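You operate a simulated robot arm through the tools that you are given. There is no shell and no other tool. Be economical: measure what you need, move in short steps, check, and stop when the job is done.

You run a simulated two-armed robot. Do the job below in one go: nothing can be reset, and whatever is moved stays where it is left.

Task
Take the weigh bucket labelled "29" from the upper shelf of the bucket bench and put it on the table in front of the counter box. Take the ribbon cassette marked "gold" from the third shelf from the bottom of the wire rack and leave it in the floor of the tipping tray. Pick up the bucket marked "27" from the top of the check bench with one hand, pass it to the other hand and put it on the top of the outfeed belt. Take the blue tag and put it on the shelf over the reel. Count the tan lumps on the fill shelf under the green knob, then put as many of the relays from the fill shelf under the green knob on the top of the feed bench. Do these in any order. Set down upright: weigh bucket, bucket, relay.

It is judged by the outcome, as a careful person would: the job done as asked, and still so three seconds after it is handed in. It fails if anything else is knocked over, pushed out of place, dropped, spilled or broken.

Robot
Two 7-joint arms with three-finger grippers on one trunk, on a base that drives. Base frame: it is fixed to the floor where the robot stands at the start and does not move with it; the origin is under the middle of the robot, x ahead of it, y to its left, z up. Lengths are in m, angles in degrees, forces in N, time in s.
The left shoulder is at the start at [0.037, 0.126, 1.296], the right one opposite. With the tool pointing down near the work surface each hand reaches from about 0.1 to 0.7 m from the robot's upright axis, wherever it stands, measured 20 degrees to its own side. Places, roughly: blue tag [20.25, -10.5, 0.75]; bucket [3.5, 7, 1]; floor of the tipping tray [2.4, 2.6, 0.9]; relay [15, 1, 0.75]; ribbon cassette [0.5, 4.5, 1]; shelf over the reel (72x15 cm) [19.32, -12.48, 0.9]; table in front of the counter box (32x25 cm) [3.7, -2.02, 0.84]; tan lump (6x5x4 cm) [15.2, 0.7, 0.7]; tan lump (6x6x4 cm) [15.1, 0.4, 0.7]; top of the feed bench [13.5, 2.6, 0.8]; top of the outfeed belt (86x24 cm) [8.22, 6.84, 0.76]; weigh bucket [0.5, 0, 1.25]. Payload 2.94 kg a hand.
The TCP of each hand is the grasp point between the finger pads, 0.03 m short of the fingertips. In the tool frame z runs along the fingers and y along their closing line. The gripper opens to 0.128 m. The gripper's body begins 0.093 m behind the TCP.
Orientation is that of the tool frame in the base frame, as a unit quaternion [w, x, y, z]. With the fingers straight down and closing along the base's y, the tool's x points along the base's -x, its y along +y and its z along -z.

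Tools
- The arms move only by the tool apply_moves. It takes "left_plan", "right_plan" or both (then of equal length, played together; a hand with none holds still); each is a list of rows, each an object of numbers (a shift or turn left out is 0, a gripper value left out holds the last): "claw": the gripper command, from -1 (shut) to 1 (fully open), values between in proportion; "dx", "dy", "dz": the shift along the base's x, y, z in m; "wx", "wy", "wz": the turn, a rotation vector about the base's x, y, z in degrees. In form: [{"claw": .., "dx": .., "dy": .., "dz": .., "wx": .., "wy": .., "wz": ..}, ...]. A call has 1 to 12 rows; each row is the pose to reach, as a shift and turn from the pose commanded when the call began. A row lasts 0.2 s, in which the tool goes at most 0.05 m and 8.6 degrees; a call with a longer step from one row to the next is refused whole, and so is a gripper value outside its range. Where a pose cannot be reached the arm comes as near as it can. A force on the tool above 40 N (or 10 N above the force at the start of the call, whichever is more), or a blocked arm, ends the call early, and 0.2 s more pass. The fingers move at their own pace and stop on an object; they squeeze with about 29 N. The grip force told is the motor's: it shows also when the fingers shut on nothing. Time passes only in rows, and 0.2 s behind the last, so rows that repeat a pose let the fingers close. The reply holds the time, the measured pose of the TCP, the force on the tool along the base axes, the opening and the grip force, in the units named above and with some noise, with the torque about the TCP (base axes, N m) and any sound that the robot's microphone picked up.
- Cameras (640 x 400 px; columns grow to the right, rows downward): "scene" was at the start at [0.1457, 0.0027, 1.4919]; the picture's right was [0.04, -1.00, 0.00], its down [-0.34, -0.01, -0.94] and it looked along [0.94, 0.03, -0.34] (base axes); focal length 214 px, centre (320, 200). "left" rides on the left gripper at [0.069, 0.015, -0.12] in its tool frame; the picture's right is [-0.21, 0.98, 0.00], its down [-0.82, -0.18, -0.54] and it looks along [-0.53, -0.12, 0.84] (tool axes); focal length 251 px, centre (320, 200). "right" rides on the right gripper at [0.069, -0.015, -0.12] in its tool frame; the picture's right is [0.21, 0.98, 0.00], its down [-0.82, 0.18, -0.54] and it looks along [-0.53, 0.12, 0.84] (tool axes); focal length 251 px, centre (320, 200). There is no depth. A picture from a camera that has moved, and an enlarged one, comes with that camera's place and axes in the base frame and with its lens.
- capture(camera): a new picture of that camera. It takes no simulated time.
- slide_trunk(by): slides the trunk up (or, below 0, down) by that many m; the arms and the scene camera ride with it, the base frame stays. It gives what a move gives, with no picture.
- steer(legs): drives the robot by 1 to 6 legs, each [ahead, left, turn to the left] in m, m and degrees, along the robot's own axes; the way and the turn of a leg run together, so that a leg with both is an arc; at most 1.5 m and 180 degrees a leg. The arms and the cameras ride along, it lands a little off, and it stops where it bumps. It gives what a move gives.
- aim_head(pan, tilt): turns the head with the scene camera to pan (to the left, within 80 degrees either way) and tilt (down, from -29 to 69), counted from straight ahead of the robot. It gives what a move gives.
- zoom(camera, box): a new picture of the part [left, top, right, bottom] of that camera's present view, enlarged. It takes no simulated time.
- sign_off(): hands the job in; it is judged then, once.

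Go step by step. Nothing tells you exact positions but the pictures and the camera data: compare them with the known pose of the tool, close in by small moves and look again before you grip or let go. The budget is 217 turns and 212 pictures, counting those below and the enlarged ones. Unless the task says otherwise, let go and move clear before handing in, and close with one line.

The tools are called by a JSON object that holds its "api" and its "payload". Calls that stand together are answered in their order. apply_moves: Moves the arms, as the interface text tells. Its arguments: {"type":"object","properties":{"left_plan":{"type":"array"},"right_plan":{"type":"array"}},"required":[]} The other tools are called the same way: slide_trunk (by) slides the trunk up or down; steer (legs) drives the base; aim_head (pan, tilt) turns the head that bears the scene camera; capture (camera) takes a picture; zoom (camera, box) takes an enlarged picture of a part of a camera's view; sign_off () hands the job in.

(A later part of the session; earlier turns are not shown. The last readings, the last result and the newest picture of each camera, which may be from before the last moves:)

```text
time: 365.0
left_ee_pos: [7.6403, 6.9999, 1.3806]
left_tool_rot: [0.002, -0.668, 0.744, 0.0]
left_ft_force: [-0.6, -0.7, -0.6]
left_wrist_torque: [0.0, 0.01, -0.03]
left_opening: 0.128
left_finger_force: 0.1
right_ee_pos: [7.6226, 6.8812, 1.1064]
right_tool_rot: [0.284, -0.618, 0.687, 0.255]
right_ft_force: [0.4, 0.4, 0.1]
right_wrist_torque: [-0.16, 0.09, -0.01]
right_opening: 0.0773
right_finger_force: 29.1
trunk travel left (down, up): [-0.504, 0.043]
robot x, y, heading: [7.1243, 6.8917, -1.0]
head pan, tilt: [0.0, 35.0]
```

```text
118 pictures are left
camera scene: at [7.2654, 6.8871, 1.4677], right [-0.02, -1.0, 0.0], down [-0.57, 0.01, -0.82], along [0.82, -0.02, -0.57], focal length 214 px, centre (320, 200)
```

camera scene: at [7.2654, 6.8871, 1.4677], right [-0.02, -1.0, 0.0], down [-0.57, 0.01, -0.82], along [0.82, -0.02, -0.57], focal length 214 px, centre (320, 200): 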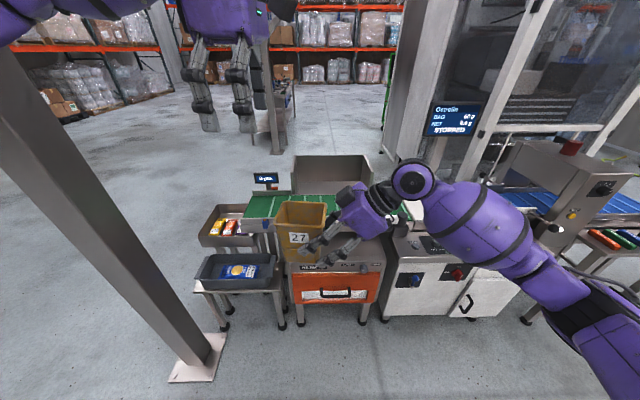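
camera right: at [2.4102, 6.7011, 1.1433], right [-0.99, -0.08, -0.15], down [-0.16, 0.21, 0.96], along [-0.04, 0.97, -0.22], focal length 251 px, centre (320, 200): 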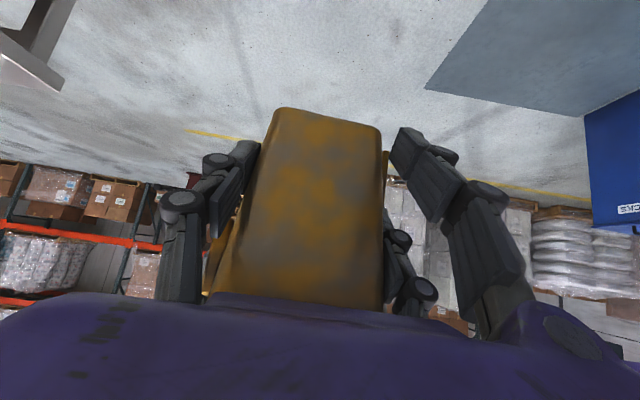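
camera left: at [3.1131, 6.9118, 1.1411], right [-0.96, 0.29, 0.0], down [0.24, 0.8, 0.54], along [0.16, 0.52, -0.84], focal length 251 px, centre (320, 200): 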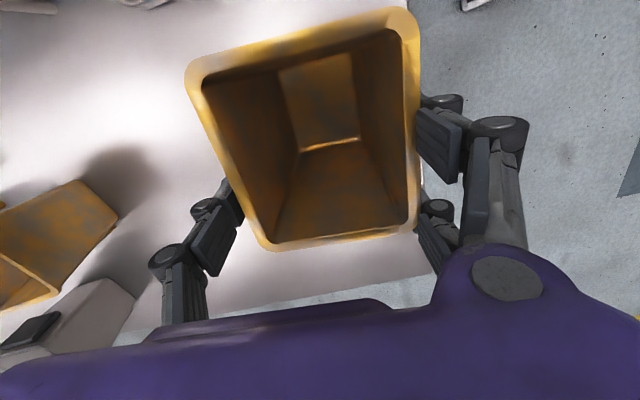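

{"api": "steer", "payload": {"legs": [[0.38, 0, 1]]}}

{"api": "apply_moves", "payload": {"right_plan": [{"dx": 0.04}, {"dx": 0.08}, {"dx": 0.12}, {"dx": 0.16}, {"dx": 0.2}]}}

{"api": "capture", "payload": {"camera": "scene"}}

{"api": "capture", "payload": {"camera": "right"}}

```text
time: 367.4
left_ee_pos: [8.016, 7.0067, 1.3811]
left_tool_rot: [0.001, -0.675, 0.738, -0.001]
left_ft_force: [-0.6, 0.4, 0.5]
left_wrist_torque: [-0.01, -0.02, -0.02]
left_opening: 0.1281
left_finger_force: 0.1
right_ee_pos: [8.0002, 6.8868, 1.1067]
right_tool_rot: [0.282, -0.625, 0.681, 0.258]
right_ft_force: [-0.4, -0.1, -0.3]
right_wrist_torque: [-0.16, 0.04, 0.03]
right_opening: 0.0771
right_finger_force: 29.0
trunk travel left (down, up): [-0.504, 0.043]
robot x, y, heading: [7.5048, 6.8845, 0.1]
head pan, tilt: [0.0, 35.0]
```

```text
time: 368.6
left_ee_pos: [8.0197, 7.0084, 1.3801]
left_tool_rot: [0.001, -0.675, 0.737, 0.0]
left_ft_force: [0.4, 0.0, -0.1]
left_wrist_torque: [-0.02, 0.07, -0.03]
left_opening: 0.1279
left_finger_force: 0.2
right_ee_pos: [8.2016, 6.8909, 1.1058]
right_tool_rot: [0.281, -0.625, 0.682, 0.257]
right_ft_force: [0.2, 0.4, -0.1]
right_wrist_torque: [-0.14, 0.04, 0.0]
right_opening: 0.0771
right_finger_force: 28.7
trunk travel left (down, up): [-0.504, 0.043]
robot x, y, heading: [7.5018, 6.8865, -0.2]
head pan, tilt: [0.0, 35.0]
```

```text
117 pictures are left
camera scene: at [7.6457, 6.8874, 1.4674], right [0.0, -1.0, 0.0], down [-0.57, 0.0, -0.82], along [0.82, 0.0, -0.57], focal length 214 px, centre (320, 200)
```

scene: 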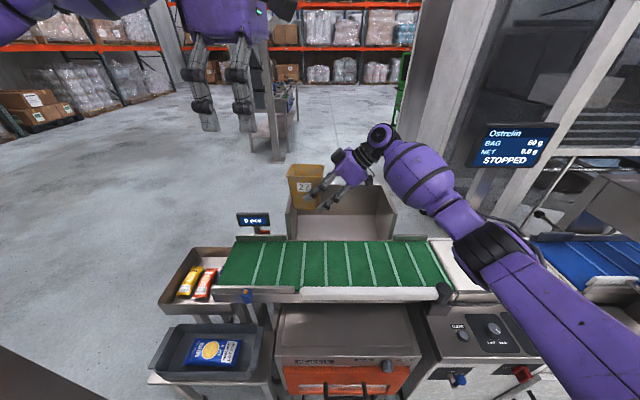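

```text
116 pictures are left
camera right: at [8.2059, 6.7546, 1.1423], right [-0.99, -0.07, -0.15], down [-0.16, 0.22, 0.96], along [-0.03, 0.97, -0.22], focal length 251 px, centre (320, 200)
```

right: 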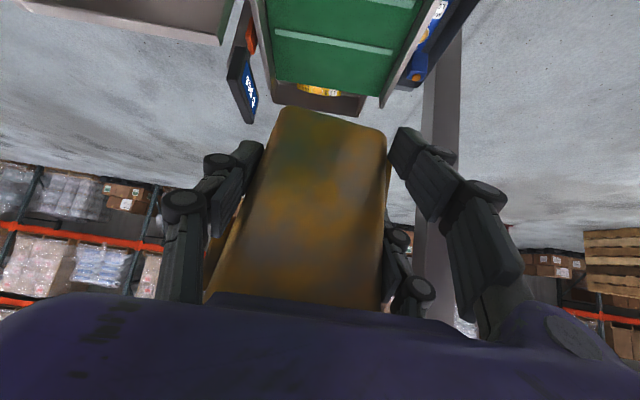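

The bucket is above the green belt. I lower it with the trunk.

{"api": "slide_trunk", "payload": {"by": -0.23}}

{"api": "capture", "payload": {"camera": "right"}}

{"api": "capture", "payload": {"camera": "scene"}}

```text
time: 371.0
left_ee_pos: [8.0162, 7.0074, 1.1509]
left_tool_rot: [0.002, -0.676, 0.737, -0.001]
left_ft_force: [0.1, 0.0, -0.6]
left_wrist_torque: [0.0, 0.01, -0.07]
left_opening: 0.128
left_finger_force: 0.0
right_ee_pos: [8.2006, 6.8887, 0.8766]
right_tool_rot: [0.282, -0.624, 0.681, 0.258]
right_ft_force: [0.1, 0.3, -0.3]
right_wrist_torque: [-0.16, 0.04, -0.01]
right_opening: 0.0772
right_finger_force: 29.3
trunk travel left (down, up): [-0.274, 0.273]
robot x, y, heading: [7.5055, 6.888, 0.1]
head pan, tilt: [0.0, 35.0]
```

```text
115 pictures are left
camera right: at [8.2038, 6.7526, 0.914], right [-0.99, -0.07, -0.15], down [-0.16, 0.21, 0.96], along [-0.03, 0.97, -0.22], focal length 251 px, centre (320, 200)
```

right: 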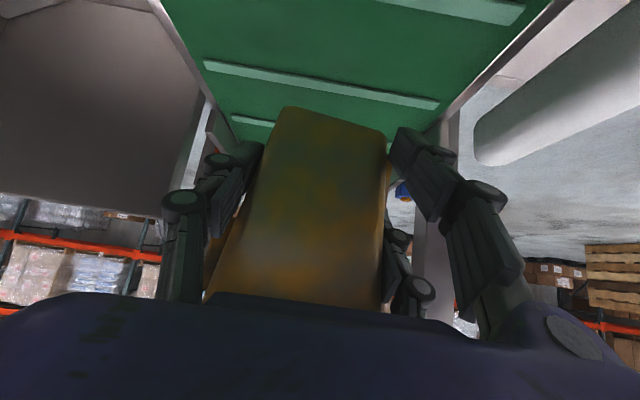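

```text
114 pictures are left
camera scene: at [7.7339, 6.8865, 1.2221], right [0.0, -1.0, 0.0], down [-0.57, 0.0, -0.82], along [0.82, 0.0, -0.57], focal length 214 px, centre (320, 200)
```

scene: 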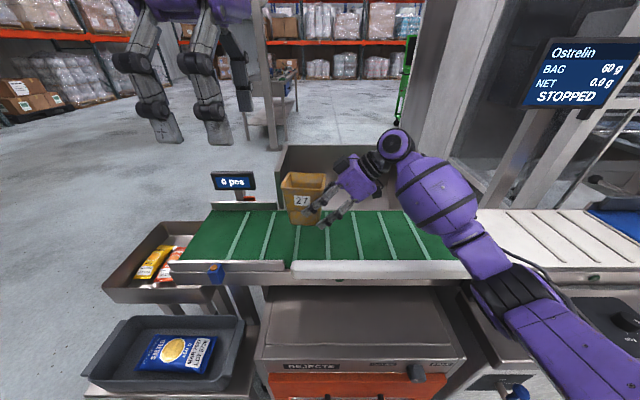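

{"api": "apply_moves", "payload": {"right_plan": [{"dy": -0.02, "dz": -0.015}, {"dy": -0.037, "dz": -0.035}]}}

{"api": "zoom", "payload": {"camera": "scene", "box": [240, 140, 400, 280]}}

{"api": "capture", "payload": {"camera": "right"}}

```text
time: 371.6
left_ee_pos: [8.0169, 7.0083, 1.151]
left_tool_rot: [0.001, -0.676, 0.737, 0.0]
left_ft_force: [0.3, -0.1, 0.3]
left_wrist_torque: [-0.03, 0.02, 0.0]
left_opening: 0.1278
left_finger_force: 0.0
right_ee_pos: [8.1999, 6.8501, 0.8418]
right_tool_rot: [0.281, -0.624, 0.682, 0.258]
right_ft_force: [0.9, 0.7, 0.0]
right_wrist_torque: [-0.15, 0.06, -0.01]
right_opening: 0.0772
right_finger_force: 29.0
trunk travel left (down, up): [-0.274, 0.273]
robot x, y, heading: [7.5062, 6.886, -0.1]
head pan, tilt: [0.0, 35.0]
```

```text
2.86 times, centred on (320, 210) of scene
camera zoom: at [7.7343, 6.8862, 1.222], right [0.0, -1.0, 0.0], down [-0.57, 0.0, -0.82], along [0.82, 0.0, -0.57], focal length 613 px, centre (320, 171)
```

zoom: 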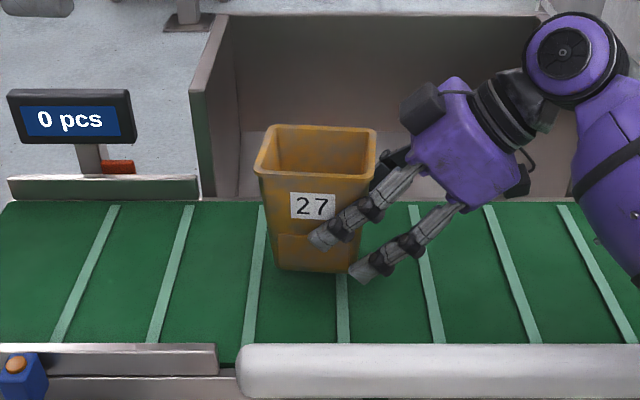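

```text
112 pictures are left
camera right: at [8.2036, 6.7152, 0.8783], right [-0.99, -0.07, -0.15], down [-0.16, 0.21, 0.96], along [-0.03, 0.97, -0.22], focal length 251 px, centre (320, 200)
```

right: 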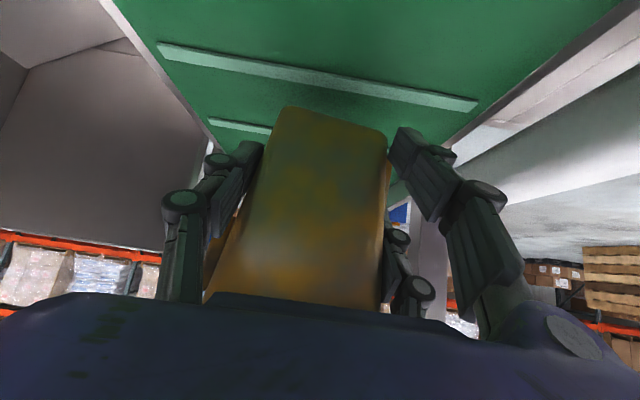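

{"api": "apply_moves", "payload": {"right_plan": [{"dy": 0.02, "dz": -0.01}, {"dy": 0.02, "dz": -0.02}, {"dy": 0.02, "dz": -0.024}]}}

{"api": "zoom", "payload": {"camera": "scene", "box": [240, 140, 400, 280]}}

```text
time: 372.4
left_ee_pos: [8.0161, 7.0071, 1.1505]
left_tool_rot: [0.001, -0.676, 0.737, 0.0]
left_ft_force: [0.4, 0.2, 0.2]
left_wrist_torque: [-0.03, -0.05, -0.02]
left_opening: 0.128
left_finger_force: 0.0
right_ee_pos: [8.2, 6.8707, 0.8167]
right_tool_rot: [0.281, -0.624, 0.681, 0.259]
right_ft_force: [-0.3, -0.2, -0.5]
right_wrist_torque: [-0.17, 0.04, -0.01]
right_opening: 0.0773
right_finger_force: 29.2
trunk travel left (down, up): [-0.274, 0.273]
robot x, y, heading: [7.5024, 6.8861, -0.0]
head pan, tilt: [0.0, 35.0]
```

```text
2.86 times, centred on (320, 210) of scene
camera zoom: at [7.7342, 6.8867, 1.222], right [0.0, -1.0, 0.0], down [-0.57, 0.0, -0.82], along [0.82, 0.0, -0.57], focal length 613 px, centre (320, 171)
```

zoom: 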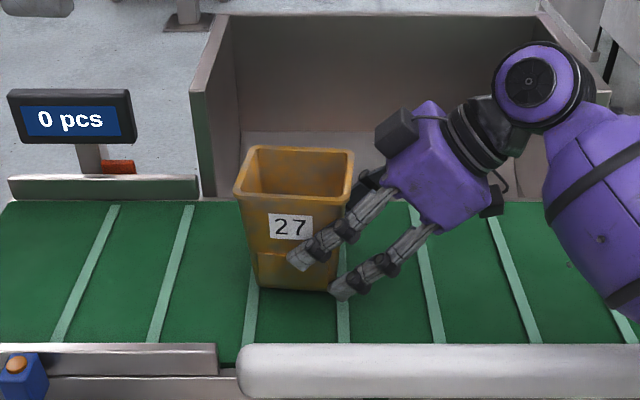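

{"api": "apply_moves", "payload": {"right_plan": [{"dz": -0.004}, {"dz": -0.008}]}}

{"api": "apply_moves", "payload": {"right_plan": [{"dz": -0.003}, {"dz": -0.006}]}}

{"api": "zoom", "payload": {"camera": "scene", "box": [240, 140, 400, 280]}}

```text
time: 373.0
left_ee_pos: [8.0172, 7.0072, 1.1507]
left_tool_rot: [0.0, -0.675, 0.737, 0.0]
left_ft_force: [-0.5, 0.4, 0.6]
left_wrist_torque: [0.0, -0.01, 0.01]
left_opening: 0.1281
left_finger_force: 0.1
right_ee_pos: [8.2002, 6.8698, 0.8103]
right_tool_rot: [0.282, -0.625, 0.681, 0.258]
right_ft_force: [0.3, 0.9, 0.7]
right_wrist_torque: [-0.15, 0.06, 0.02]
right_opening: 0.0771
right_finger_force: 29.3
trunk travel left (down, up): [-0.274, 0.273]
robot x, y, heading: [7.5049, 6.8874, -0.1]
head pan, tilt: [0.0, 35.0]
```

```text
time: 373.6
left_ee_pos: [8.0147, 7.0067, 1.1506]
left_tool_rot: [0.002, -0.675, 0.737, 0.0]
left_ft_force: [0.0, 0.1, 0.1]
left_wrist_torque: [-0.04, 0.02, -0.01]
left_opening: 0.1279
left_finger_force: 0.1
right_ee_pos: [8.2, 6.8712, 0.8066]
right_tool_rot: [0.285, -0.625, 0.679, 0.258]
right_ft_force: [-2.5, -3.0, 10.2]
right_wrist_torque: [0.71, -0.34, 0.09]
right_opening: 0.0773
right_finger_force: 28.7
trunk travel left (down, up): [-0.274, 0.273]
robot x, y, heading: [7.5, 6.8858, 0.2]
head pan, tilt: [0.0, 35.0]
```

```text
2.86 times, centred on (320, 210) of scene
camera zoom: at [7.7324, 6.8859, 1.2225], right [0.0, -1.0, 0.0], down [-0.57, 0.0, -0.82], along [0.82, 0.0, -0.57], focal length 613 px, centre (320, 171)
```

zoom: 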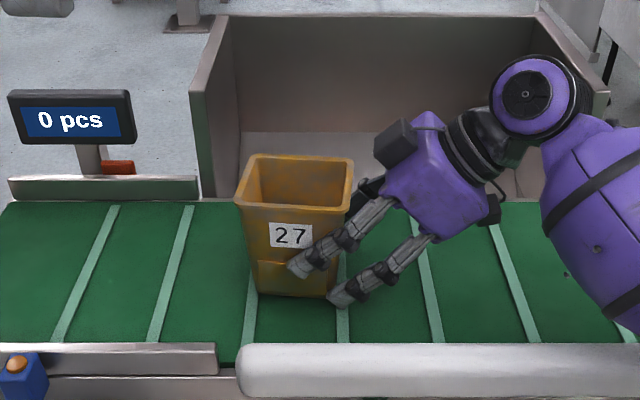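

Contact reached. I open and retreat along the tool axis.

{"api": "apply_moves", "payload": {"right_plan": [{"dz": 0.002}, {"dz": 0.002, "claw": 0.4}, {"dz": 0.002, "claw": 0.8}, {"dz": 0.002, "claw": 1}, {"dz": 0.002, "claw": 1}, {"dy": -0.02, "dz": 0.022}, {"dy": -0.05, "dz": 0.055}, {"dy": -0.08, "dz": 0.09}, {"dy": -0.1, "dz": 0.13}]}}

{"api": "zoom", "payload": {"camera": "scene", "box": [220, 120, 420, 290]}}

```text
time: 375.6
left_ee_pos: [8.0168, 7.0075, 1.1513]
left_tool_rot: [0.002, -0.675, 0.737, 0.0]
left_ft_force: [-0.1, -0.2, -0.1]
left_wrist_torque: [0.02, 0.01, 0.02]
left_opening: 0.1278
left_finger_force: 0.0
right_ee_pos: [8.2001, 6.7695, 0.9353]
right_tool_rot: [0.282, -0.624, 0.681, 0.258]
right_ft_force: [0.8, -0.4, 0.6]
right_wrist_torque: [-0.02, 0.01, -0.03]
right_opening: 0.1281
right_finger_force: 0.0
trunk travel left (down, up): [-0.274, 0.273]
robot x, y, heading: [7.5028, 6.8876, 0.1]
head pan, tilt: [0.0, 35.0]
```

```text
2.35 times, centred on (320, 205) of scene
camera zoom: at [7.7333, 6.8865, 1.2222], right [0.0, -1.0, 0.0], down [-0.57, 0.0, -0.82], along [0.82, 0.0, -0.57], focal length 505 px, centre (320, 188)
```

zoom: 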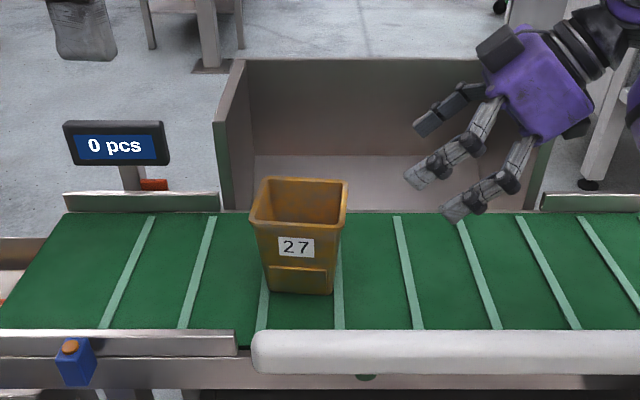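

Bucket 27 stands on the belt. I back off, raise the trunk and straighten the right hand.

{"api": "slide_trunk", "payload": {"by": 0.23}}

{"api": "steer", "payload": {"legs": [[-0.5, 0, 0]]}}

{"api": "apply_moves", "payload": {"right_plan": [{"wx": -8, "dx": -0.03, "dz": 0.03}, {"wx": -16, "dx": -0.06, "dz": 0.06}, {"wx": -24, "dx": -0.09, "dz": 0.09}, {"wx": -32, "dx": -0.12, "dz": 0.12}, {"wx": -40, "dx": -0.15, "dz": 0.15}, {"wx": -45, "dx": -0.18, "dz": 0.18}]}}

{"api": "apply_moves", "payload": {"right_plan": [{"wz": -8}, {"wz": -16}, {"wz": -24}, {"wz": -32}, {"wz": -40}, {"wz": -48}, {"wz": -56}, {"wz": -64}, {"wz": -72}, {"wz": -80}, {"wz": -85}], "left_plan": [{"wz": -8, "dy": 0.01}, {"wz": -16, "dy": 0.02}, {"wz": -24, "dy": 0.03}, {"wz": -32, "dy": 0.04}, {"wz": -40, "dy": 0.05}, {"wz": -48, "dy": 0.06}, {"wz": -56, "dy": 0.07}, {"wz": -64, "dy": 0.08}, {"wz": -72, "dy": 0.09}, {"wz": -80, "dy": 0.09}, {"wz": -85, "dy": 0.09}]}}

```text
time: 378.1
left_ee_pos: [8.0176, 7.0065, 1.3805]
left_tool_rot: [0.0, -0.676, 0.737, 0.001]
left_ft_force: [0.2, 0.3, 0.3]
left_wrist_torque: [-0.03, 0.01, -0.02]
left_opening: 0.128
left_finger_force: 0.0
right_ee_pos: [8.2007, 6.7697, 1.162]
right_tool_rot: [0.281, -0.624, 0.682, 0.258]
right_ft_force: [0.4, -0.3, -0.5]
right_wrist_torque: [0.0, 0.02, 0.01]
right_opening: 0.1282
right_finger_force: 0.1
trunk travel left (down, up): [-0.504, 0.043]
robot x, y, heading: [7.5062, 6.888, 0.2]
head pan, tilt: [0.0, 35.0]
```

```text
time: 381.0
left_ee_pos: [7.5191, 7.0058, 1.3803]
left_tool_rot: [0.001, -0.675, 0.738, 0.0]
left_ft_force: [0.0, 0.6, 0.2]
left_wrist_torque: [0.02, 0.01, 0.0]
left_opening: 0.1281
left_finger_force: 0.1
right_ee_pos: [7.6997, 6.7684, 1.1632]
right_tool_rot: [0.282, -0.623, 0.683, 0.258]
right_ft_force: [-0.2, 0.0, -1.5]
right_wrist_torque: [-0.03, 0.04, -0.02]
right_opening: 0.1281
right_finger_force: 0.0
trunk travel left (down, up): [-0.504, 0.043]
robot x, y, heading: [7.003, 6.8884, -0.2]
head pan, tilt: [0.0, 35.0]
```

```text
time: 382.4
left_ee_pos: [7.5159, 7.006, 1.3813]
left_tool_rot: [0.003, -0.675, 0.738, -0.001]
left_ft_force: [0.1, 0.4, 1.2]
left_wrist_torque: [-0.02, -0.02, -0.03]
left_opening: 0.1282
left_finger_force: 0.2
right_ee_pos: [7.5162, 6.7686, 1.3442]
right_tool_rot: [0.021, -0.683, 0.73, -0.024]
right_ft_force: [-0.2, -0.2, 0.0]
right_wrist_torque: [0.0, -0.06, -0.01]
right_opening: 0.1278
right_finger_force: 0.1
trunk travel left (down, up): [-0.504, 0.043]
robot x, y, heading: [7.0022, 6.8839, -0.5]
head pan, tilt: [0.0, 35.0]
```

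```text
time: 384.8
left_ee_pos: [7.5178, 7.0953, 1.3811]
left_tool_rot: [0.001, 0.003, 1.0, -0.001]
left_ft_force: [0.1, 0.2, -1.0]
left_wrist_torque: [0.04, -0.01, 0.0]
left_opening: 0.128
left_finger_force: 0.0
right_ee_pos: [7.5206, 6.768, 1.3443]
right_tool_rot: [0.001, -0.01, 0.999, -0.032]
right_ft_force: [-0.7, 0.0, 0.8]
right_wrist_torque: [0.0, -0.04, 0.01]
right_opening: 0.1281
right_finger_force: 0.1
trunk travel left (down, up): [-0.504, 0.043]
robot x, y, heading: [7.0024, 6.8848, -0.4]
head pan, tilt: [0.0, 35.0]
```

Next are the relays near (15, 1). I turn and look for a path.

{"api": "steer", "payload": {"legs": [[0, 0, -70]]}}

{"api": "aim_head", "payload": {"pan": 0, "tilt": 12}}

{"api": "capture", "payload": {"camera": "scene"}}

```text
time: 388.2
left_ee_pos: [7.375, 6.4763, 1.3814]
left_tool_rot: [0.0, 0.574, 0.819, -0.002]
left_ft_force: [-0.9, -0.6, -0.4]
left_wrist_torque: [0.03, -0.01, 0.0]
left_opening: 0.1281
left_finger_force: 0.0
right_ee_pos: [7.0688, 6.3623, 1.3446]
right_tool_rot: [-0.018, 0.563, 0.826, -0.027]
right_ft_force: [-0.1, -0.8, 0.0]
right_wrist_torque: [-0.03, 0.01, 0.01]
right_opening: 0.1279
right_finger_force: 0.1
trunk travel left (down, up): [-0.504, 0.043]
robot x, y, heading: [7.0034, 6.8892, -69.9]
head pan, tilt: [0.0, 35.0]
```

```text
time: 389.1
left_ee_pos: [7.3757, 6.4766, 1.3807]
left_tool_rot: [-0.001, 0.575, 0.818, -0.002]
left_ft_force: [0.6, 0.2, -0.3]
left_wrist_torque: [-0.03, -0.02, 0.01]
left_opening: 0.1281
left_finger_force: 0.2
right_ee_pos: [7.0688, 6.3618, 1.3443]
right_tool_rot: [-0.018, 0.564, 0.825, -0.027]
right_ft_force: [-1.1, -0.4, 0.5]
right_wrist_torque: [0.0, 0.0, 0.03]
right_opening: 0.1281
right_finger_force: 0.0
trunk travel left (down, up): [-0.504, 0.043]
robot x, y, heading: [7.0024, 6.8896, -70.1]
head pan, tilt: [0.0, 12.0]
```

```text
108 pictures are left
camera scene: at [7.0527, 6.7499, 1.5045], right [-0.94, -0.34, 0.0], down [-0.07, 0.2, -0.98], along [0.33, -0.92, -0.21], focal length 214 px, centre (320, 200)
```

scene: 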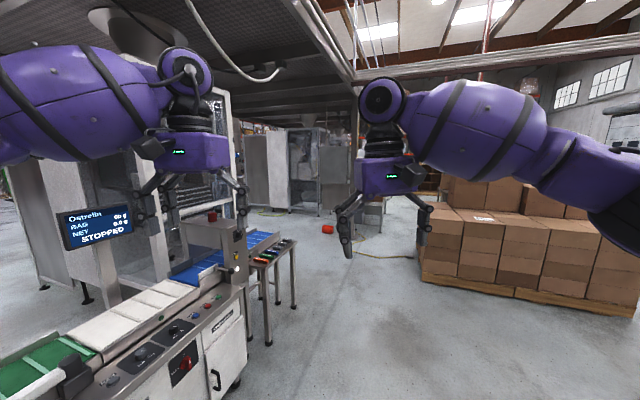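

{"api": "steer", "payload": {"legs": [[0, 0, -14], [1.45, 0, 0], [1.4, 0, 0], [0, 0, 55]]}}

{"api": "capture", "payload": {"camera": "scene"}}

```text
time: 406.1
left_ee_pos: [7.8678, 4.013, 1.3813]
left_tool_rot: [0.001, 0.241, 0.97, -0.002]
left_ft_force: [0.9, -1.0, 0.7]
left_wrist_torque: [-0.01, -0.01, -0.03]
left_opening: 0.1281
left_finger_force: 0.0
right_ee_pos: [7.7185, 3.7208, 1.3432]
right_tool_rot: [-0.007, 0.229, 0.973, -0.032]
right_ft_force: [-0.4, 0.0, 0.0]
right_wrist_torque: [0.02, 0.0, 0.03]
right_opening: 0.1281
right_finger_force: 0.1
trunk travel left (down, up): [-0.504, 0.043]
robot x, y, heading: [7.3175, 4.0658, -27.7]
head pan, tilt: [0.0, 12.0]
```

```text
107 pictures are left
camera scene: at [7.4463, 3.9992, 1.5045], right [-0.47, -0.88, 0.0], down [-0.18, 0.1, -0.98], along [0.86, -0.46, -0.21], focal length 214 px, centre (320, 200)
```

scene: 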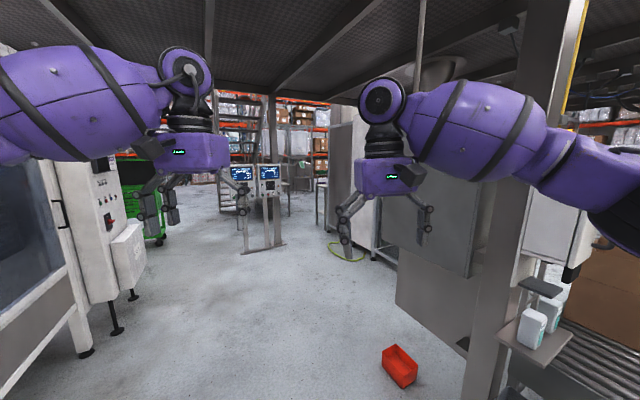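

{"api": "steer", "payload": {"legs": [[0, 0, 27.7], [1.4, -0.1, 0], [1.1, 0, 0]]}}

{"api": "capture", "payload": {"camera": "scene"}}

```text
time: 419.7
left_ee_pos: [10.3193, 4.1712, 1.3808]
left_tool_rot: [0.001, -0.005, 1.0, -0.002]
left_ft_force: [-1.1, 0.1, -0.6]
left_wrist_torque: [-0.01, -0.01, 0.03]
left_opening: 0.128
left_finger_force: 0.1
right_ee_pos: [10.3263, 3.8451, 1.3442]
right_tool_rot: [0.002, -0.017, 0.999, -0.033]
right_ft_force: [-0.8, -0.5, -0.2]
right_wrist_torque: [0.02, -0.01, 0.05]
right_opening: 0.128
right_finger_force: 0.1
trunk travel left (down, up): [-0.504, 0.043]
robot x, y, heading: [9.8086, 3.9551, 0.4]
head pan, tilt: [0.0, 12.0]
```

```text
106 pictures are left
camera scene: at [9.9534, 3.9591, 1.5046], right [0.01, -1.0, 0.0], down [-0.21, 0.0, -0.98], along [0.98, 0.01, -0.21], focal length 214 px, centre (320, 200)
```

scene: 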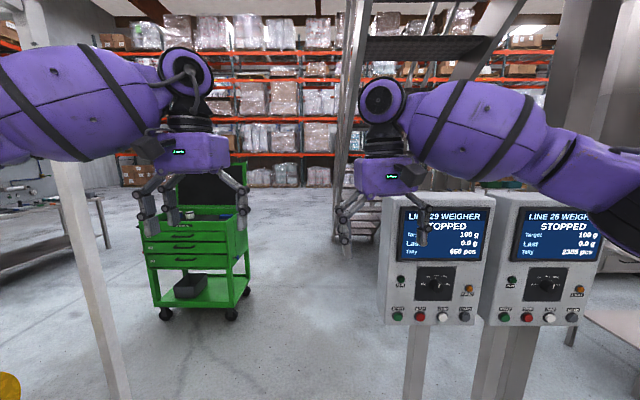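

{"api": "steer", "payload": {"legs": [[0.3, 0.25, 0], [1.3, 0, 0], [0.8, 0, 0], [0, 0, -50]]}}

{"api": "capture", "payload": {"camera": "scene"}}

```text
time: 434.4
left_ee_pos: [12.7843, 4.0861, 1.3736]
left_tool_rot: [-0.004, 0.314, 0.949, -0.014]
left_ft_force: [0.3, 0.7, 0.2]
left_wrist_torque: [-0.11, 0.06, -0.01]
left_opening: 0.128
left_finger_force: 0.1
right_ee_pos: [12.6253, 3.907, 1.331]
right_tool_rot: [-0.028, 0.202, 0.977, -0.061]
right_ft_force: [0.5, -1.3, -0.1]
right_wrist_torque: [0.06, 0.1, -0.02]
right_opening: 0.1279
right_finger_force: 0.2
trunk travel left (down, up): [-0.504, 0.043]
robot x, y, heading: [12.2232, 4.2011, -36.5]
head pan, tilt: [0.0, 12.0]
stopped in leg 4: the robot was blocked; the commanded pose is now the measured one
```

```text
105 pictures are left
camera scene: at [12.3663, 4.1393, 1.504], right [-0.6, -0.8, 0.03], down [-0.18, 0.1, -0.98], along [0.78, -0.59, -0.21], focal length 214 px, centre (320, 200)
```

scene: 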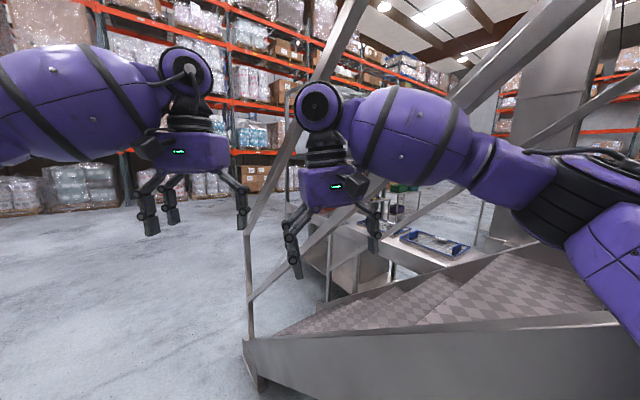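

I bumped a stair railing while turning. I turn back, drive past the stair foot, and look again.

{"api": "steer", "payload": {"legs": [[0, 0, 36.5], [0, 0.15, 0], [1.3, 0, 0], [0.9, 0, 0]]}}

{"api": "aim_head", "payload": {"pan": -60, "tilt": 15}}

{"api": "capture", "payload": {"camera": "scene"}}

```text
time: 448.5
left_ee_pos: [14.9299, 4.5197, 1.3803]
left_tool_rot: [0.001, 0.006, 1.0, -0.001]
left_ft_force: [-0.2, -0.1, 0.0]
left_wrist_torque: [0.01, -0.01, -0.02]
left_opening: 0.128
left_finger_force: 0.2
right_ee_pos: [14.911, 4.273, 1.3297]
right_tool_rot: [-0.007, -0.101, 0.994, -0.05]
right_ft_force: [0.0, -0.6, 0.1]
right_wrist_torque: [0.0, 0.01, 0.02]
right_opening: 0.128
right_finger_force: 0.0
trunk travel left (down, up): [-0.504, 0.043]
robot x, y, heading: [14.4113, 4.3136, -0.4]
head pan, tilt: [0.0, 12.0]
```

```text
time: 449.8
left_ee_pos: [14.9311, 4.5187, 1.3809]
left_tool_rot: [0.001, 0.006, 1.0, 0.0]
left_ft_force: [-0.3, -0.7, -1.1]
left_wrist_torque: [-0.02, 0.01, 0.0]
left_opening: 0.1283
left_finger_force: 0.0
right_ee_pos: [14.91, 4.2746, 1.3288]
right_tool_rot: [-0.008, -0.101, 0.994, -0.051]
right_ft_force: [0.6, 0.1, 0.6]
right_wrist_torque: [0.0, 0.0, -0.02]
right_opening: 0.1281
right_finger_force: 0.1
trunk travel left (down, up): [-0.504, 0.043]
robot x, y, heading: [14.4107, 4.3186, -0.5]
head pan, tilt: [-60.0, 15.0]
```

```text
104 pictures are left
camera scene: at [14.5128, 4.2324, 1.4996], right [-0.87, -0.49, 0.0], down [-0.13, 0.23, -0.97], along [0.47, -0.84, -0.26], focal length 214 px, centre (320, 200)
```

scene: 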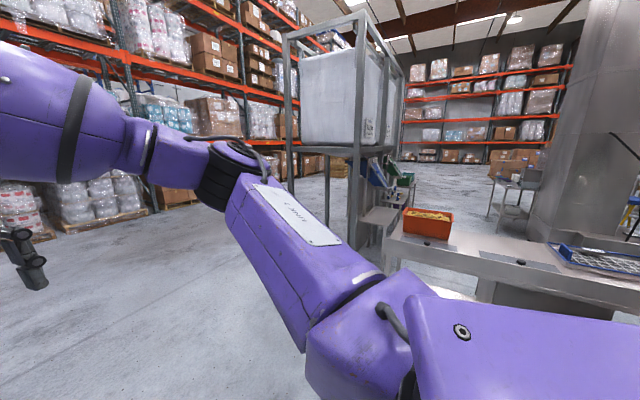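

{"api": "steer", "payload": {"legs": [[0.5, 0, 0], [0, 0, -90]]}}

{"api": "aim_head", "payload": {"pan": 0, "tilt": 20}}

{"api": "capture", "payload": {"camera": "scene"}}

```text
time: 456.6
left_ee_pos: [15.1247, 3.7954, 1.3814]
left_tool_rot: [0.0, 0.708, 0.706, -0.001]
left_ft_force: [-0.1, 0.2, 0.1]
left_wrist_torque: [0.02, 0.0, 0.02]
left_opening: 0.1281
left_finger_force: 0.0
right_ee_pos: [14.8826, 3.8135, 1.3305]
right_tool_rot: [-0.041, 0.629, 0.776, -0.03]
right_ft_force: [-0.2, -0.4, 0.4]
right_wrist_torque: [0.0, 0.0, -0.02]
right_opening: 0.1281
right_finger_force: 0.0
trunk travel left (down, up): [-0.504, 0.043]
robot x, y, heading: [14.9207, 4.3049, -90.5]
head pan, tilt: [-60.0, 15.0]
```

```text
time: 457.9
left_ee_pos: [15.1257, 3.7946, 1.3798]
left_tool_rot: [0.0, 0.709, 0.705, -0.001]
left_ft_force: [0.3, 0.3, 0.6]
left_wrist_torque: [0.0, 0.0, -0.03]
left_opening: 0.128
left_finger_force: 0.1
right_ee_pos: [14.8817, 3.8141, 1.3287]
right_tool_rot: [-0.041, 0.629, 0.776, -0.031]
right_ft_force: [-0.8, -0.9, -0.4]
right_wrist_torque: [-0.01, 0.03, 0.0]
right_opening: 0.128
right_finger_force: 0.0
trunk travel left (down, up): [-0.504, 0.043]
robot x, y, heading: [14.9189, 4.3103, -90.2]
head pan, tilt: [0.0, 20.0]
```

```text
103 pictures are left
camera scene: at [14.9174, 4.1632, 1.4915], right [-1.0, 0.01, 0.0], down [0.0, 0.34, -0.94], along [0.0, -0.94, -0.34], focal length 214 px, centre (320, 200)
```

scene: 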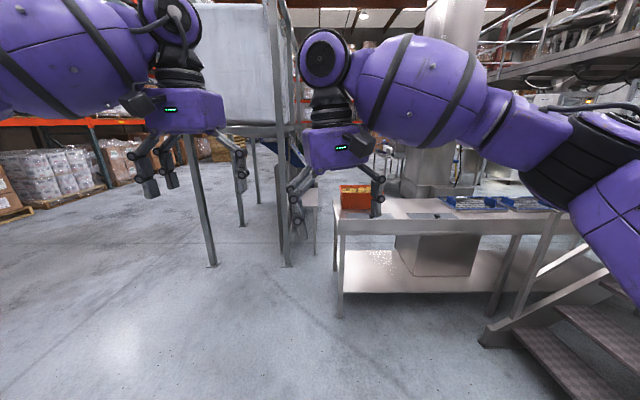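

{"api": "zoom", "payload": {"camera": "scene", "box": [240, 110, 440, 250]}}

```text
2.86 times, centred on (340, 180) of scene
camera zoom: at [14.9174, 4.1632, 1.4915], right [-1.0, 0.01, 0.0], down [0.0, 0.34, -0.94], along [0.0, -0.94, -0.34], focal length 613 px, centre (263, 257)
```

zoom: 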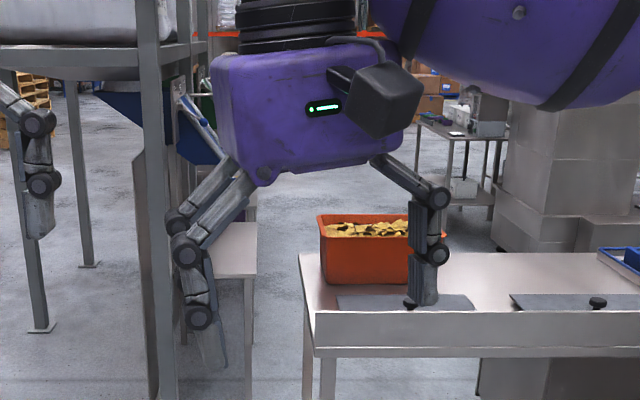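

The fill shelf faces west, beyond the bag frame. The gap by the bench is narrow, so I go round the frame on the east side.

{"api": "steer", "payload": {"legs": [[0, 1.45, 0], [0, 0.75, 0]]}}

{"api": "aim_head", "payload": {"pan": -15, "tilt": 20}}

{"api": "capture", "payload": {"camera": "scene"}}

```text
time: 477.4
left_ee_pos: [17.3291, 3.7928, 1.3815]
left_tool_rot: [0.0, 0.707, 0.708, -0.001]
left_ft_force: [0.1, -0.3, 0.2]
left_wrist_torque: [0.01, 0.0, 0.02]
left_opening: 0.1281
left_finger_force: 0.1
right_ee_pos: [17.0839, 3.8091, 1.3291]
right_tool_rot: [-0.041, 0.626, 0.778, -0.031]
right_ft_force: [0.6, -0.3, -0.1]
right_wrist_torque: [0.01, 0.01, 0.0]
right_opening: 0.1281
right_finger_force: 0.0
trunk travel left (down, up): [-0.504, 0.043]
robot x, y, heading: [17.1175, 4.307, -90.0]
head pan, tilt: [0.0, 20.0]
```

```text
time: 478.1
left_ee_pos: [17.3282, 3.7911, 1.3803]
left_tool_rot: [-0.001, 0.707, 0.707, -0.001]
left_ft_force: [0.3, -0.2, -0.4]
left_wrist_torque: [0.0, -0.04, -0.01]
left_opening: 0.1279
left_finger_force: 0.0
right_ee_pos: [17.0844, 3.8082, 1.3293]
right_tool_rot: [-0.041, 0.627, 0.778, -0.031]
right_ft_force: [-0.4, -1.2, -0.4]
right_wrist_torque: [0.01, 0.02, 0.02]
right_opening: 0.1278
right_finger_force: 0.1
trunk travel left (down, up): [-0.504, 0.043]
robot x, y, heading: [17.1206, 4.3043, -90.2]
head pan, tilt: [-15.0, 20.0]
```

```text
101 pictures are left
camera scene: at [17.0948, 4.1609, 1.4915], right [-0.97, 0.26, 0.0], down [0.09, 0.33, -0.94], along [-0.24, -0.91, -0.34], focal length 214 px, centre (320, 200)
```

scene: 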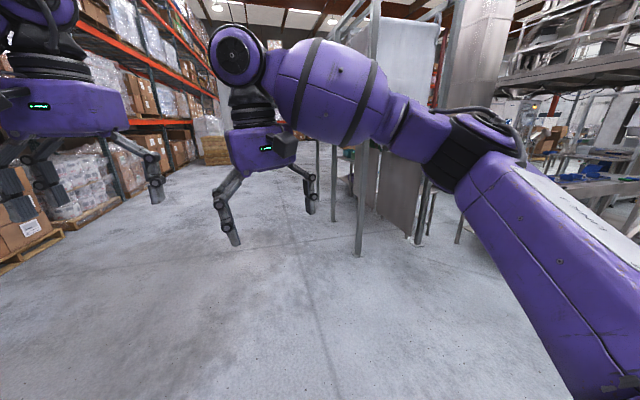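

{"api": "steer", "payload": {"legs": [[1.45, 0.1, 0], [1.45, 0, 0], [1.45, 0, 0], [0, 0, -75]]}}

{"api": "aim_head", "payload": {"pan": 0, "tilt": 20}}

{"api": "capture", "payload": {"camera": "scene"}}

```text
time: 502.2
left_ee_pos: [16.7503, -0.3832, 1.3814]
left_tool_rot: [-0.001, 0.993, 0.12, 0.0]
left_ft_force: [0.0, 0.8, 0.7]
left_wrist_torque: [0.01, 0.0, 0.0]
left_opening: 0.1281
left_finger_force: 0.1
right_ee_pos: [16.7085, -0.1413, 1.3295]
right_tool_rot: [-0.051, 0.973, 0.225, 0.002]
right_ft_force: [-0.7, -0.3, 0.1]
right_wrist_torque: [0.02, -0.01, 0.01]
right_opening: 0.1282
right_finger_force: 0.1
trunk travel left (down, up): [-0.504, 0.043]
robot x, y, heading: [17.2011, -0.0599, -165.9]
head pan, tilt: [-15.0, 20.0]
```

```text
time: 503.0
left_ee_pos: [16.7503, -0.3845, 1.3799]
left_tool_rot: [-0.001, 0.993, 0.12, -0.001]
left_ft_force: [-0.2, 0.5, 0.0]
left_wrist_torque: [-0.01, -0.01, -0.02]
left_opening: 0.1282
left_finger_force: 0.1
right_ee_pos: [16.7077, -0.1434, 1.3285]
right_tool_rot: [-0.052, 0.973, 0.226, 0.002]
right_ft_force: [0.1, 0.2, 0.3]
right_wrist_torque: [0.01, 0.0, -0.01]
right_opening: 0.1281
right_finger_force: 0.0
trunk travel left (down, up): [-0.504, 0.043]
robot x, y, heading: [17.198, -0.0572, -166.1]
head pan, tilt: [0.0, 20.0]
```

```text
100 pictures are left
camera scene: at [17.0565, -0.0932, 1.4915], right [-0.24, 0.97, 0.0], down [0.33, 0.08, -0.94], along [-0.91, -0.22, -0.34], focal length 214 px, centre (320, 200)
```

scene: 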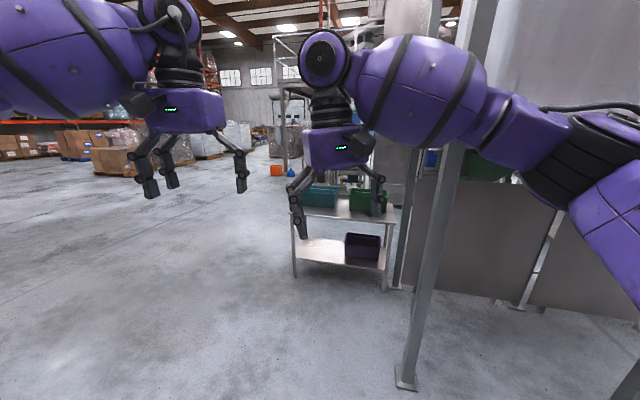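

{"api": "steer", "payload": {"legs": [[0, 0, -14], [0, 1.4, 0], [1.45, 0, 0], [1.45, 0, 0], [0, 0, -90]]}}

{"api": "capture", "payload": {"camera": "scene"}}

```text
time: 533.7
left_ee_pos: [14.1009, -0.9381, 1.3806]
left_tool_rot: [-0.001, 0.71, -0.704, 0.0]
left_ft_force: [0.1, -0.4, 0.3]
left_wrist_torque: [0.0, 0.0, 0.01]
left_opening: 0.1277
left_finger_force: 0.1
right_ee_pos: [14.3451, -0.9535, 1.3289]
right_tool_rot: [-0.031, 0.78, -0.624, 0.041]
right_ft_force: [0.4, 0.2, -1.2]
right_wrist_torque: [0.01, 0.04, -0.02]
right_opening: 0.1278
right_finger_force: 0.1
trunk travel left (down, up): [-0.504, 0.043]
robot x, y, heading: [14.3121, -1.4498, 90.5]
head pan, tilt: [0.0, 20.0]
```

```text
99 pictures are left
camera scene: at [14.3123, -1.305, 1.4915], right [1.0, 0.01, 0.0], down [0.0, -0.34, -0.94], along [-0.01, 0.94, -0.34], focal length 214 px, centre (320, 200)
```

scene: 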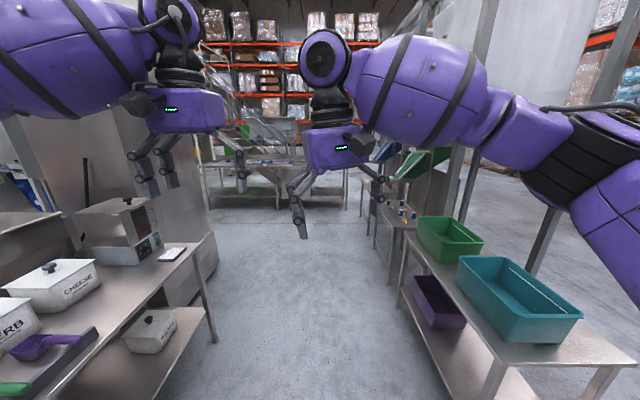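

I see the fill shelf past the bins on the right. I drive up the lane.

{"api": "steer", "payload": {"legs": [[1.3, 0.05, 0], [0.5, 0, 0]]}}

{"api": "aim_head", "payload": {"pan": -60, "tilt": 20}}

{"api": "capture", "payload": {"camera": "scene"}}

```text
time: 542.8
left_ee_pos: [14.0401, 0.8611, 1.3815]
left_tool_rot: [-0.001, 0.71, -0.704, -0.001]
left_ft_force: [0.8, 0.0, 0.0]
left_wrist_torque: [0.03, 0.0, 0.01]
left_opening: 0.1282
left_finger_force: 0.1
right_ee_pos: [14.2833, 0.8472, 1.3302]
right_tool_rot: [-0.031, 0.781, -0.623, 0.041]
right_ft_force: [-0.3, -0.4, 0.3]
right_wrist_torque: [0.02, 0.0, -0.05]
right_opening: 0.1279
right_finger_force: 0.0
trunk travel left (down, up): [-0.504, 0.043]
robot x, y, heading: [14.2529, 0.3493, 90.2]
head pan, tilt: [0.0, 20.0]
```

```text
time: 544.0
left_ee_pos: [14.0395, 0.8633, 1.3799]
left_tool_rot: [-0.002, 0.71, -0.704, 0.0]
left_ft_force: [0.2, -0.8, 0.4]
left_wrist_torque: [0.01, 0.02, -0.02]
left_opening: 0.1282
left_finger_force: 0.2
right_ee_pos: [14.2844, 0.8476, 1.3282]
right_tool_rot: [-0.031, 0.78, -0.623, 0.042]
right_ft_force: [-0.4, -0.5, 1.0]
right_wrist_torque: [-0.01, 0.0, 0.01]
right_opening: 0.128
right_finger_force: 0.0
trunk travel left (down, up): [-0.504, 0.043]
robot x, y, heading: [14.2534, 0.3539, 90.5]
head pan, tilt: [-60.0, 20.0]
```

```text
98 pictures are left
camera scene: at [14.3326, 0.4508, 1.4915], right [0.51, -0.86, 0.0], down [-0.29, -0.17, -0.94], along [0.81, 0.48, -0.34], focal length 214 px, centre (320, 200)
```

scene: 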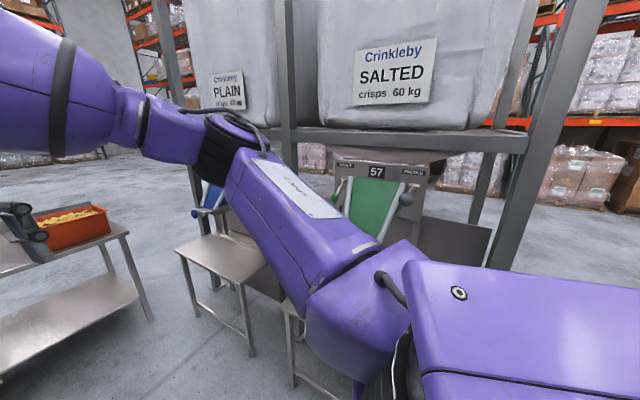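

{"api": "steer", "payload": {"legs": [[0, 0, -90], [0, 0.3, 0]]}}

{"api": "aim_head", "payload": {"pan": 0, "tilt": 38}}

{"api": "capture", "payload": {"camera": "scene"}}

```text
time: 551.1
left_ee_pos: [14.7609, 0.8684, 1.3804]
left_tool_rot: [0.001, -0.006, 1.0, 0.0]
left_ft_force: [0.1, 0.0, 0.6]
left_wrist_torque: [-0.02, -0.03, 0.0]
left_opening: 0.128
left_finger_force: 0.1
right_ee_pos: [14.746, 0.6227, 1.329]
right_tool_rot: [-0.008, -0.113, 0.992, -0.05]
right_ft_force: [0.6, 0.3, 1.7]
right_wrist_torque: [-0.03, 0.01, 0.02]
right_opening: 0.1277
right_finger_force: 0.1
trunk travel left (down, up): [-0.504, 0.043]
robot x, y, heading: [14.2508, 0.6514, 0.6]
head pan, tilt: [-60.0, 20.0]
```

```text
time: 552.4
left_ee_pos: [14.7613, 0.8672, 1.3815]
left_tool_rot: [0.001, -0.006, 1.0, -0.001]
left_ft_force: [0.7, -0.5, 0.0]
left_wrist_torque: [-0.02, 0.01, -0.03]
left_opening: 0.128
left_finger_force: 0.1
right_ee_pos: [14.7469, 0.625, 1.3289]
right_tool_rot: [-0.007, -0.113, 0.992, -0.051]
right_ft_force: [-0.7, -0.4, 0.2]
right_wrist_torque: [0.01, -0.04, 0.01]
right_opening: 0.1278
right_finger_force: 0.1
trunk travel left (down, up): [-0.504, 0.043]
robot x, y, heading: [14.2508, 0.6524, 0.7]
head pan, tilt: [0.0, 38.0]
```

```text
97 pictures are left
camera scene: at [14.3885, 0.6535, 1.4631], right [0.01, -1.0, 0.0], down [-0.62, -0.01, -0.79], along [0.79, 0.01, -0.62], focal length 214 px, centre (320, 200)
```

scene: 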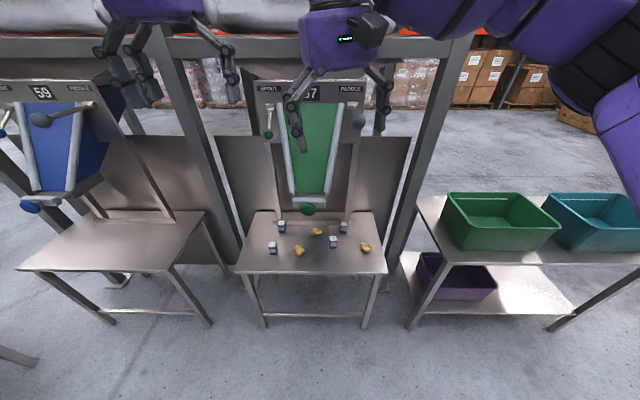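

{"api": "zoom", "payload": {"camera": "scene", "box": [230, 180, 400, 290]}}

{"api": "zoom", "payload": {"camera": "scene", "box": [250, 205, 390, 265]}}

```text
3.64 times, centred on (315, 235) of scene
camera zoom: at [14.3885, 0.6535, 1.4631], right [0.01, -1.0, 0.0], down [-0.62, -0.01, -0.79], along [0.79, 0.01, -0.62], focal length 780 px, centre (338, 73)
```

zoom: 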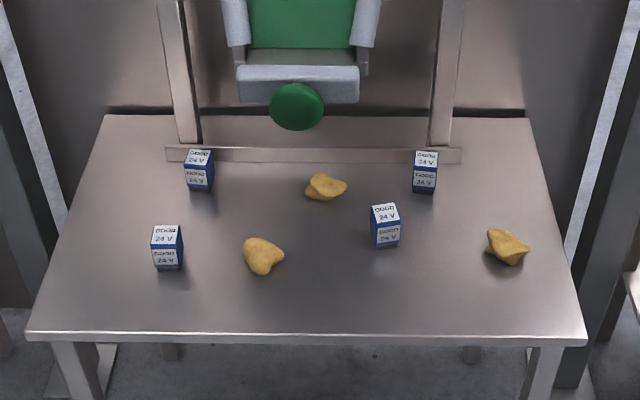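

```text
4.57 times, centred on (320, 235) of scene
camera zoom: at [14.3885, 0.6535, 1.4631], right [0.01, -1.0, 0.0], down [-0.62, -0.01, -0.79], along [0.79, 0.01, -0.62], focal length 980 px, centre (320, 40)
```

zoom: 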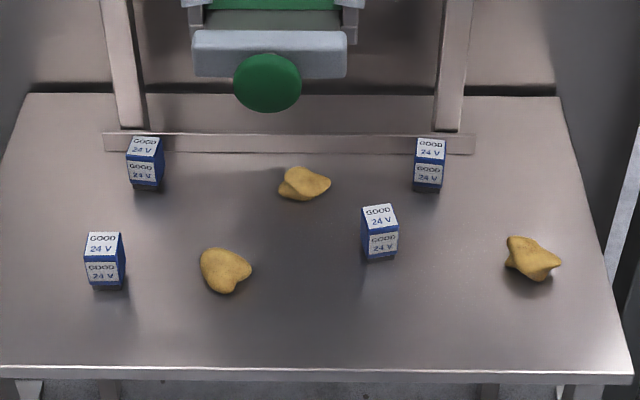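

I count three tan lumps and four relays on the shelf under the green knob, so three relays go to the feed bench. I straighten the right hand and lower both hands in front of the shelf.

{"api": "apply_moves", "payload": {"right_plan": [{"wx": 2, "wz": -4, "dy": -0.02, "dz": -0.04}, {"wx": 4, "wz": -8, "dy": -0.04, "dz": -0.08}, {"wx": 6, "wz": -13, "dy": -0.06, "dz": -0.12}, {"wx": 6, "wz": -13, "dy": -0.08, "dz": -0.16}, {"wx": 6, "wz": -13, "dy": -0.1, "dz": -0.2}, {"wx": 6, "wz": -13, "dy": -0.1, "dz": -0.24}, {"wx": 6, "wz": -13, "dy": -0.1, "dz": -0.28}], "left_plan": [{"dz": -0.045}, {"dz": -0.09}, {"dz": -0.135}, {"dz": -0.18}, {"dz": -0.225}, {"dz": -0.27}, {"dz": -0.315}]}}

{"api": "apply_moves", "payload": {"right_plan": [{"wy": -8}, {"wy": -16}, {"wy": -24}, {"wy": -32}, {"wy": -40}, {"wy": -45}], "left_plan": [{"wy": -8}, {"wy": -16}, {"wy": -24}, {"wy": -32}, {"wy": -40}, {"wy": -45}]}}

{"api": "capture", "payload": {"camera": "left"}}

{"api": "capture", "payload": {"camera": "scene"}}

```text
time: 554.0
left_ee_pos: [14.7601, 0.8681, 1.0642]
left_tool_rot: [0.001, -0.005, 1.0, -0.002]
left_ft_force: [-0.2, -0.1, -0.1]
left_wrist_torque: [-0.01, 0.02, 0.0]
left_opening: 0.1278
left_finger_force: 0.0
right_ee_pos: [14.7466, 0.5234, 1.0472]
right_tool_rot: [-0.008, -0.001, 1.0, 0.001]
right_ft_force: [0.4, -1.0, 0.4]
right_wrist_torque: [0.0, 0.02, 0.0]
right_opening: 0.128
right_finger_force: 0.0
trunk travel left (down, up): [-0.504, 0.043]
robot x, y, heading: [14.2467, 0.651, 0.7]
head pan, tilt: [0.0, 38.0]
```

```text
time: 555.4
left_ee_pos: [14.7597, 0.8691, 1.0661]
left_tool_rot: [0.384, -0.006, 0.923, -0.003]
left_ft_force: [-0.2, 0.5, 0.4]
left_wrist_torque: [-0.03, 0.03, 0.0]
left_opening: 0.1277
left_finger_force: 0.0
right_ee_pos: [14.7452, 0.5223, 1.0497]
right_tool_rot: [0.377, -0.001, 0.926, 0.002]
right_ft_force: [-0.2, -0.7, 0.4]
right_wrist_torque: [-0.01, 0.01, 0.0]
right_opening: 0.1281
right_finger_force: 0.0
trunk travel left (down, up): [-0.504, 0.043]
robot x, y, heading: [14.2526, 0.6488, 0.9]
head pan, tilt: [0.0, 38.0]
```

```text
94 pictures are left
camera left: at [14.6241, 0.8834, 1.1016], right [0.14, 0.98, 0.14], down [0.2, -0.17, 0.97], along [0.97, -0.11, -0.22], focal length 251 px, centre (320, 200)
```

left: 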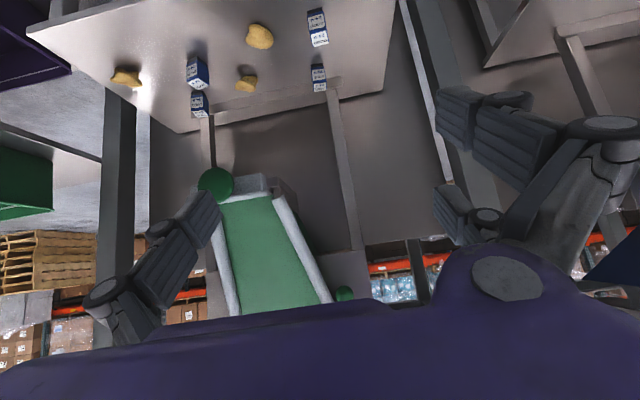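

```text
93 pictures are left
camera scene: at [14.388, 0.6535, 1.4631], right [0.01, -1.0, 0.0], down [-0.62, -0.01, -0.79], along [0.79, 0.01, -0.62], focal length 214 px, centre (320, 200)
```

scene: 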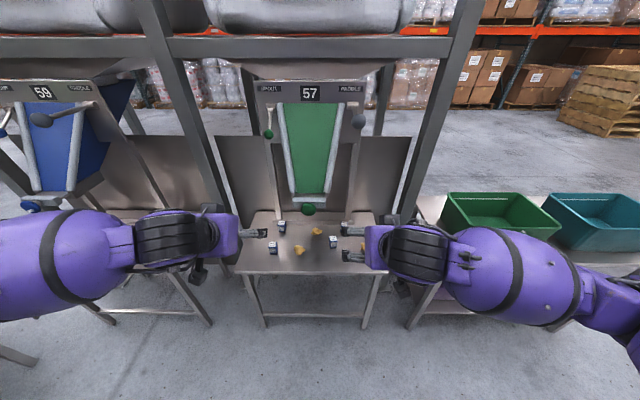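

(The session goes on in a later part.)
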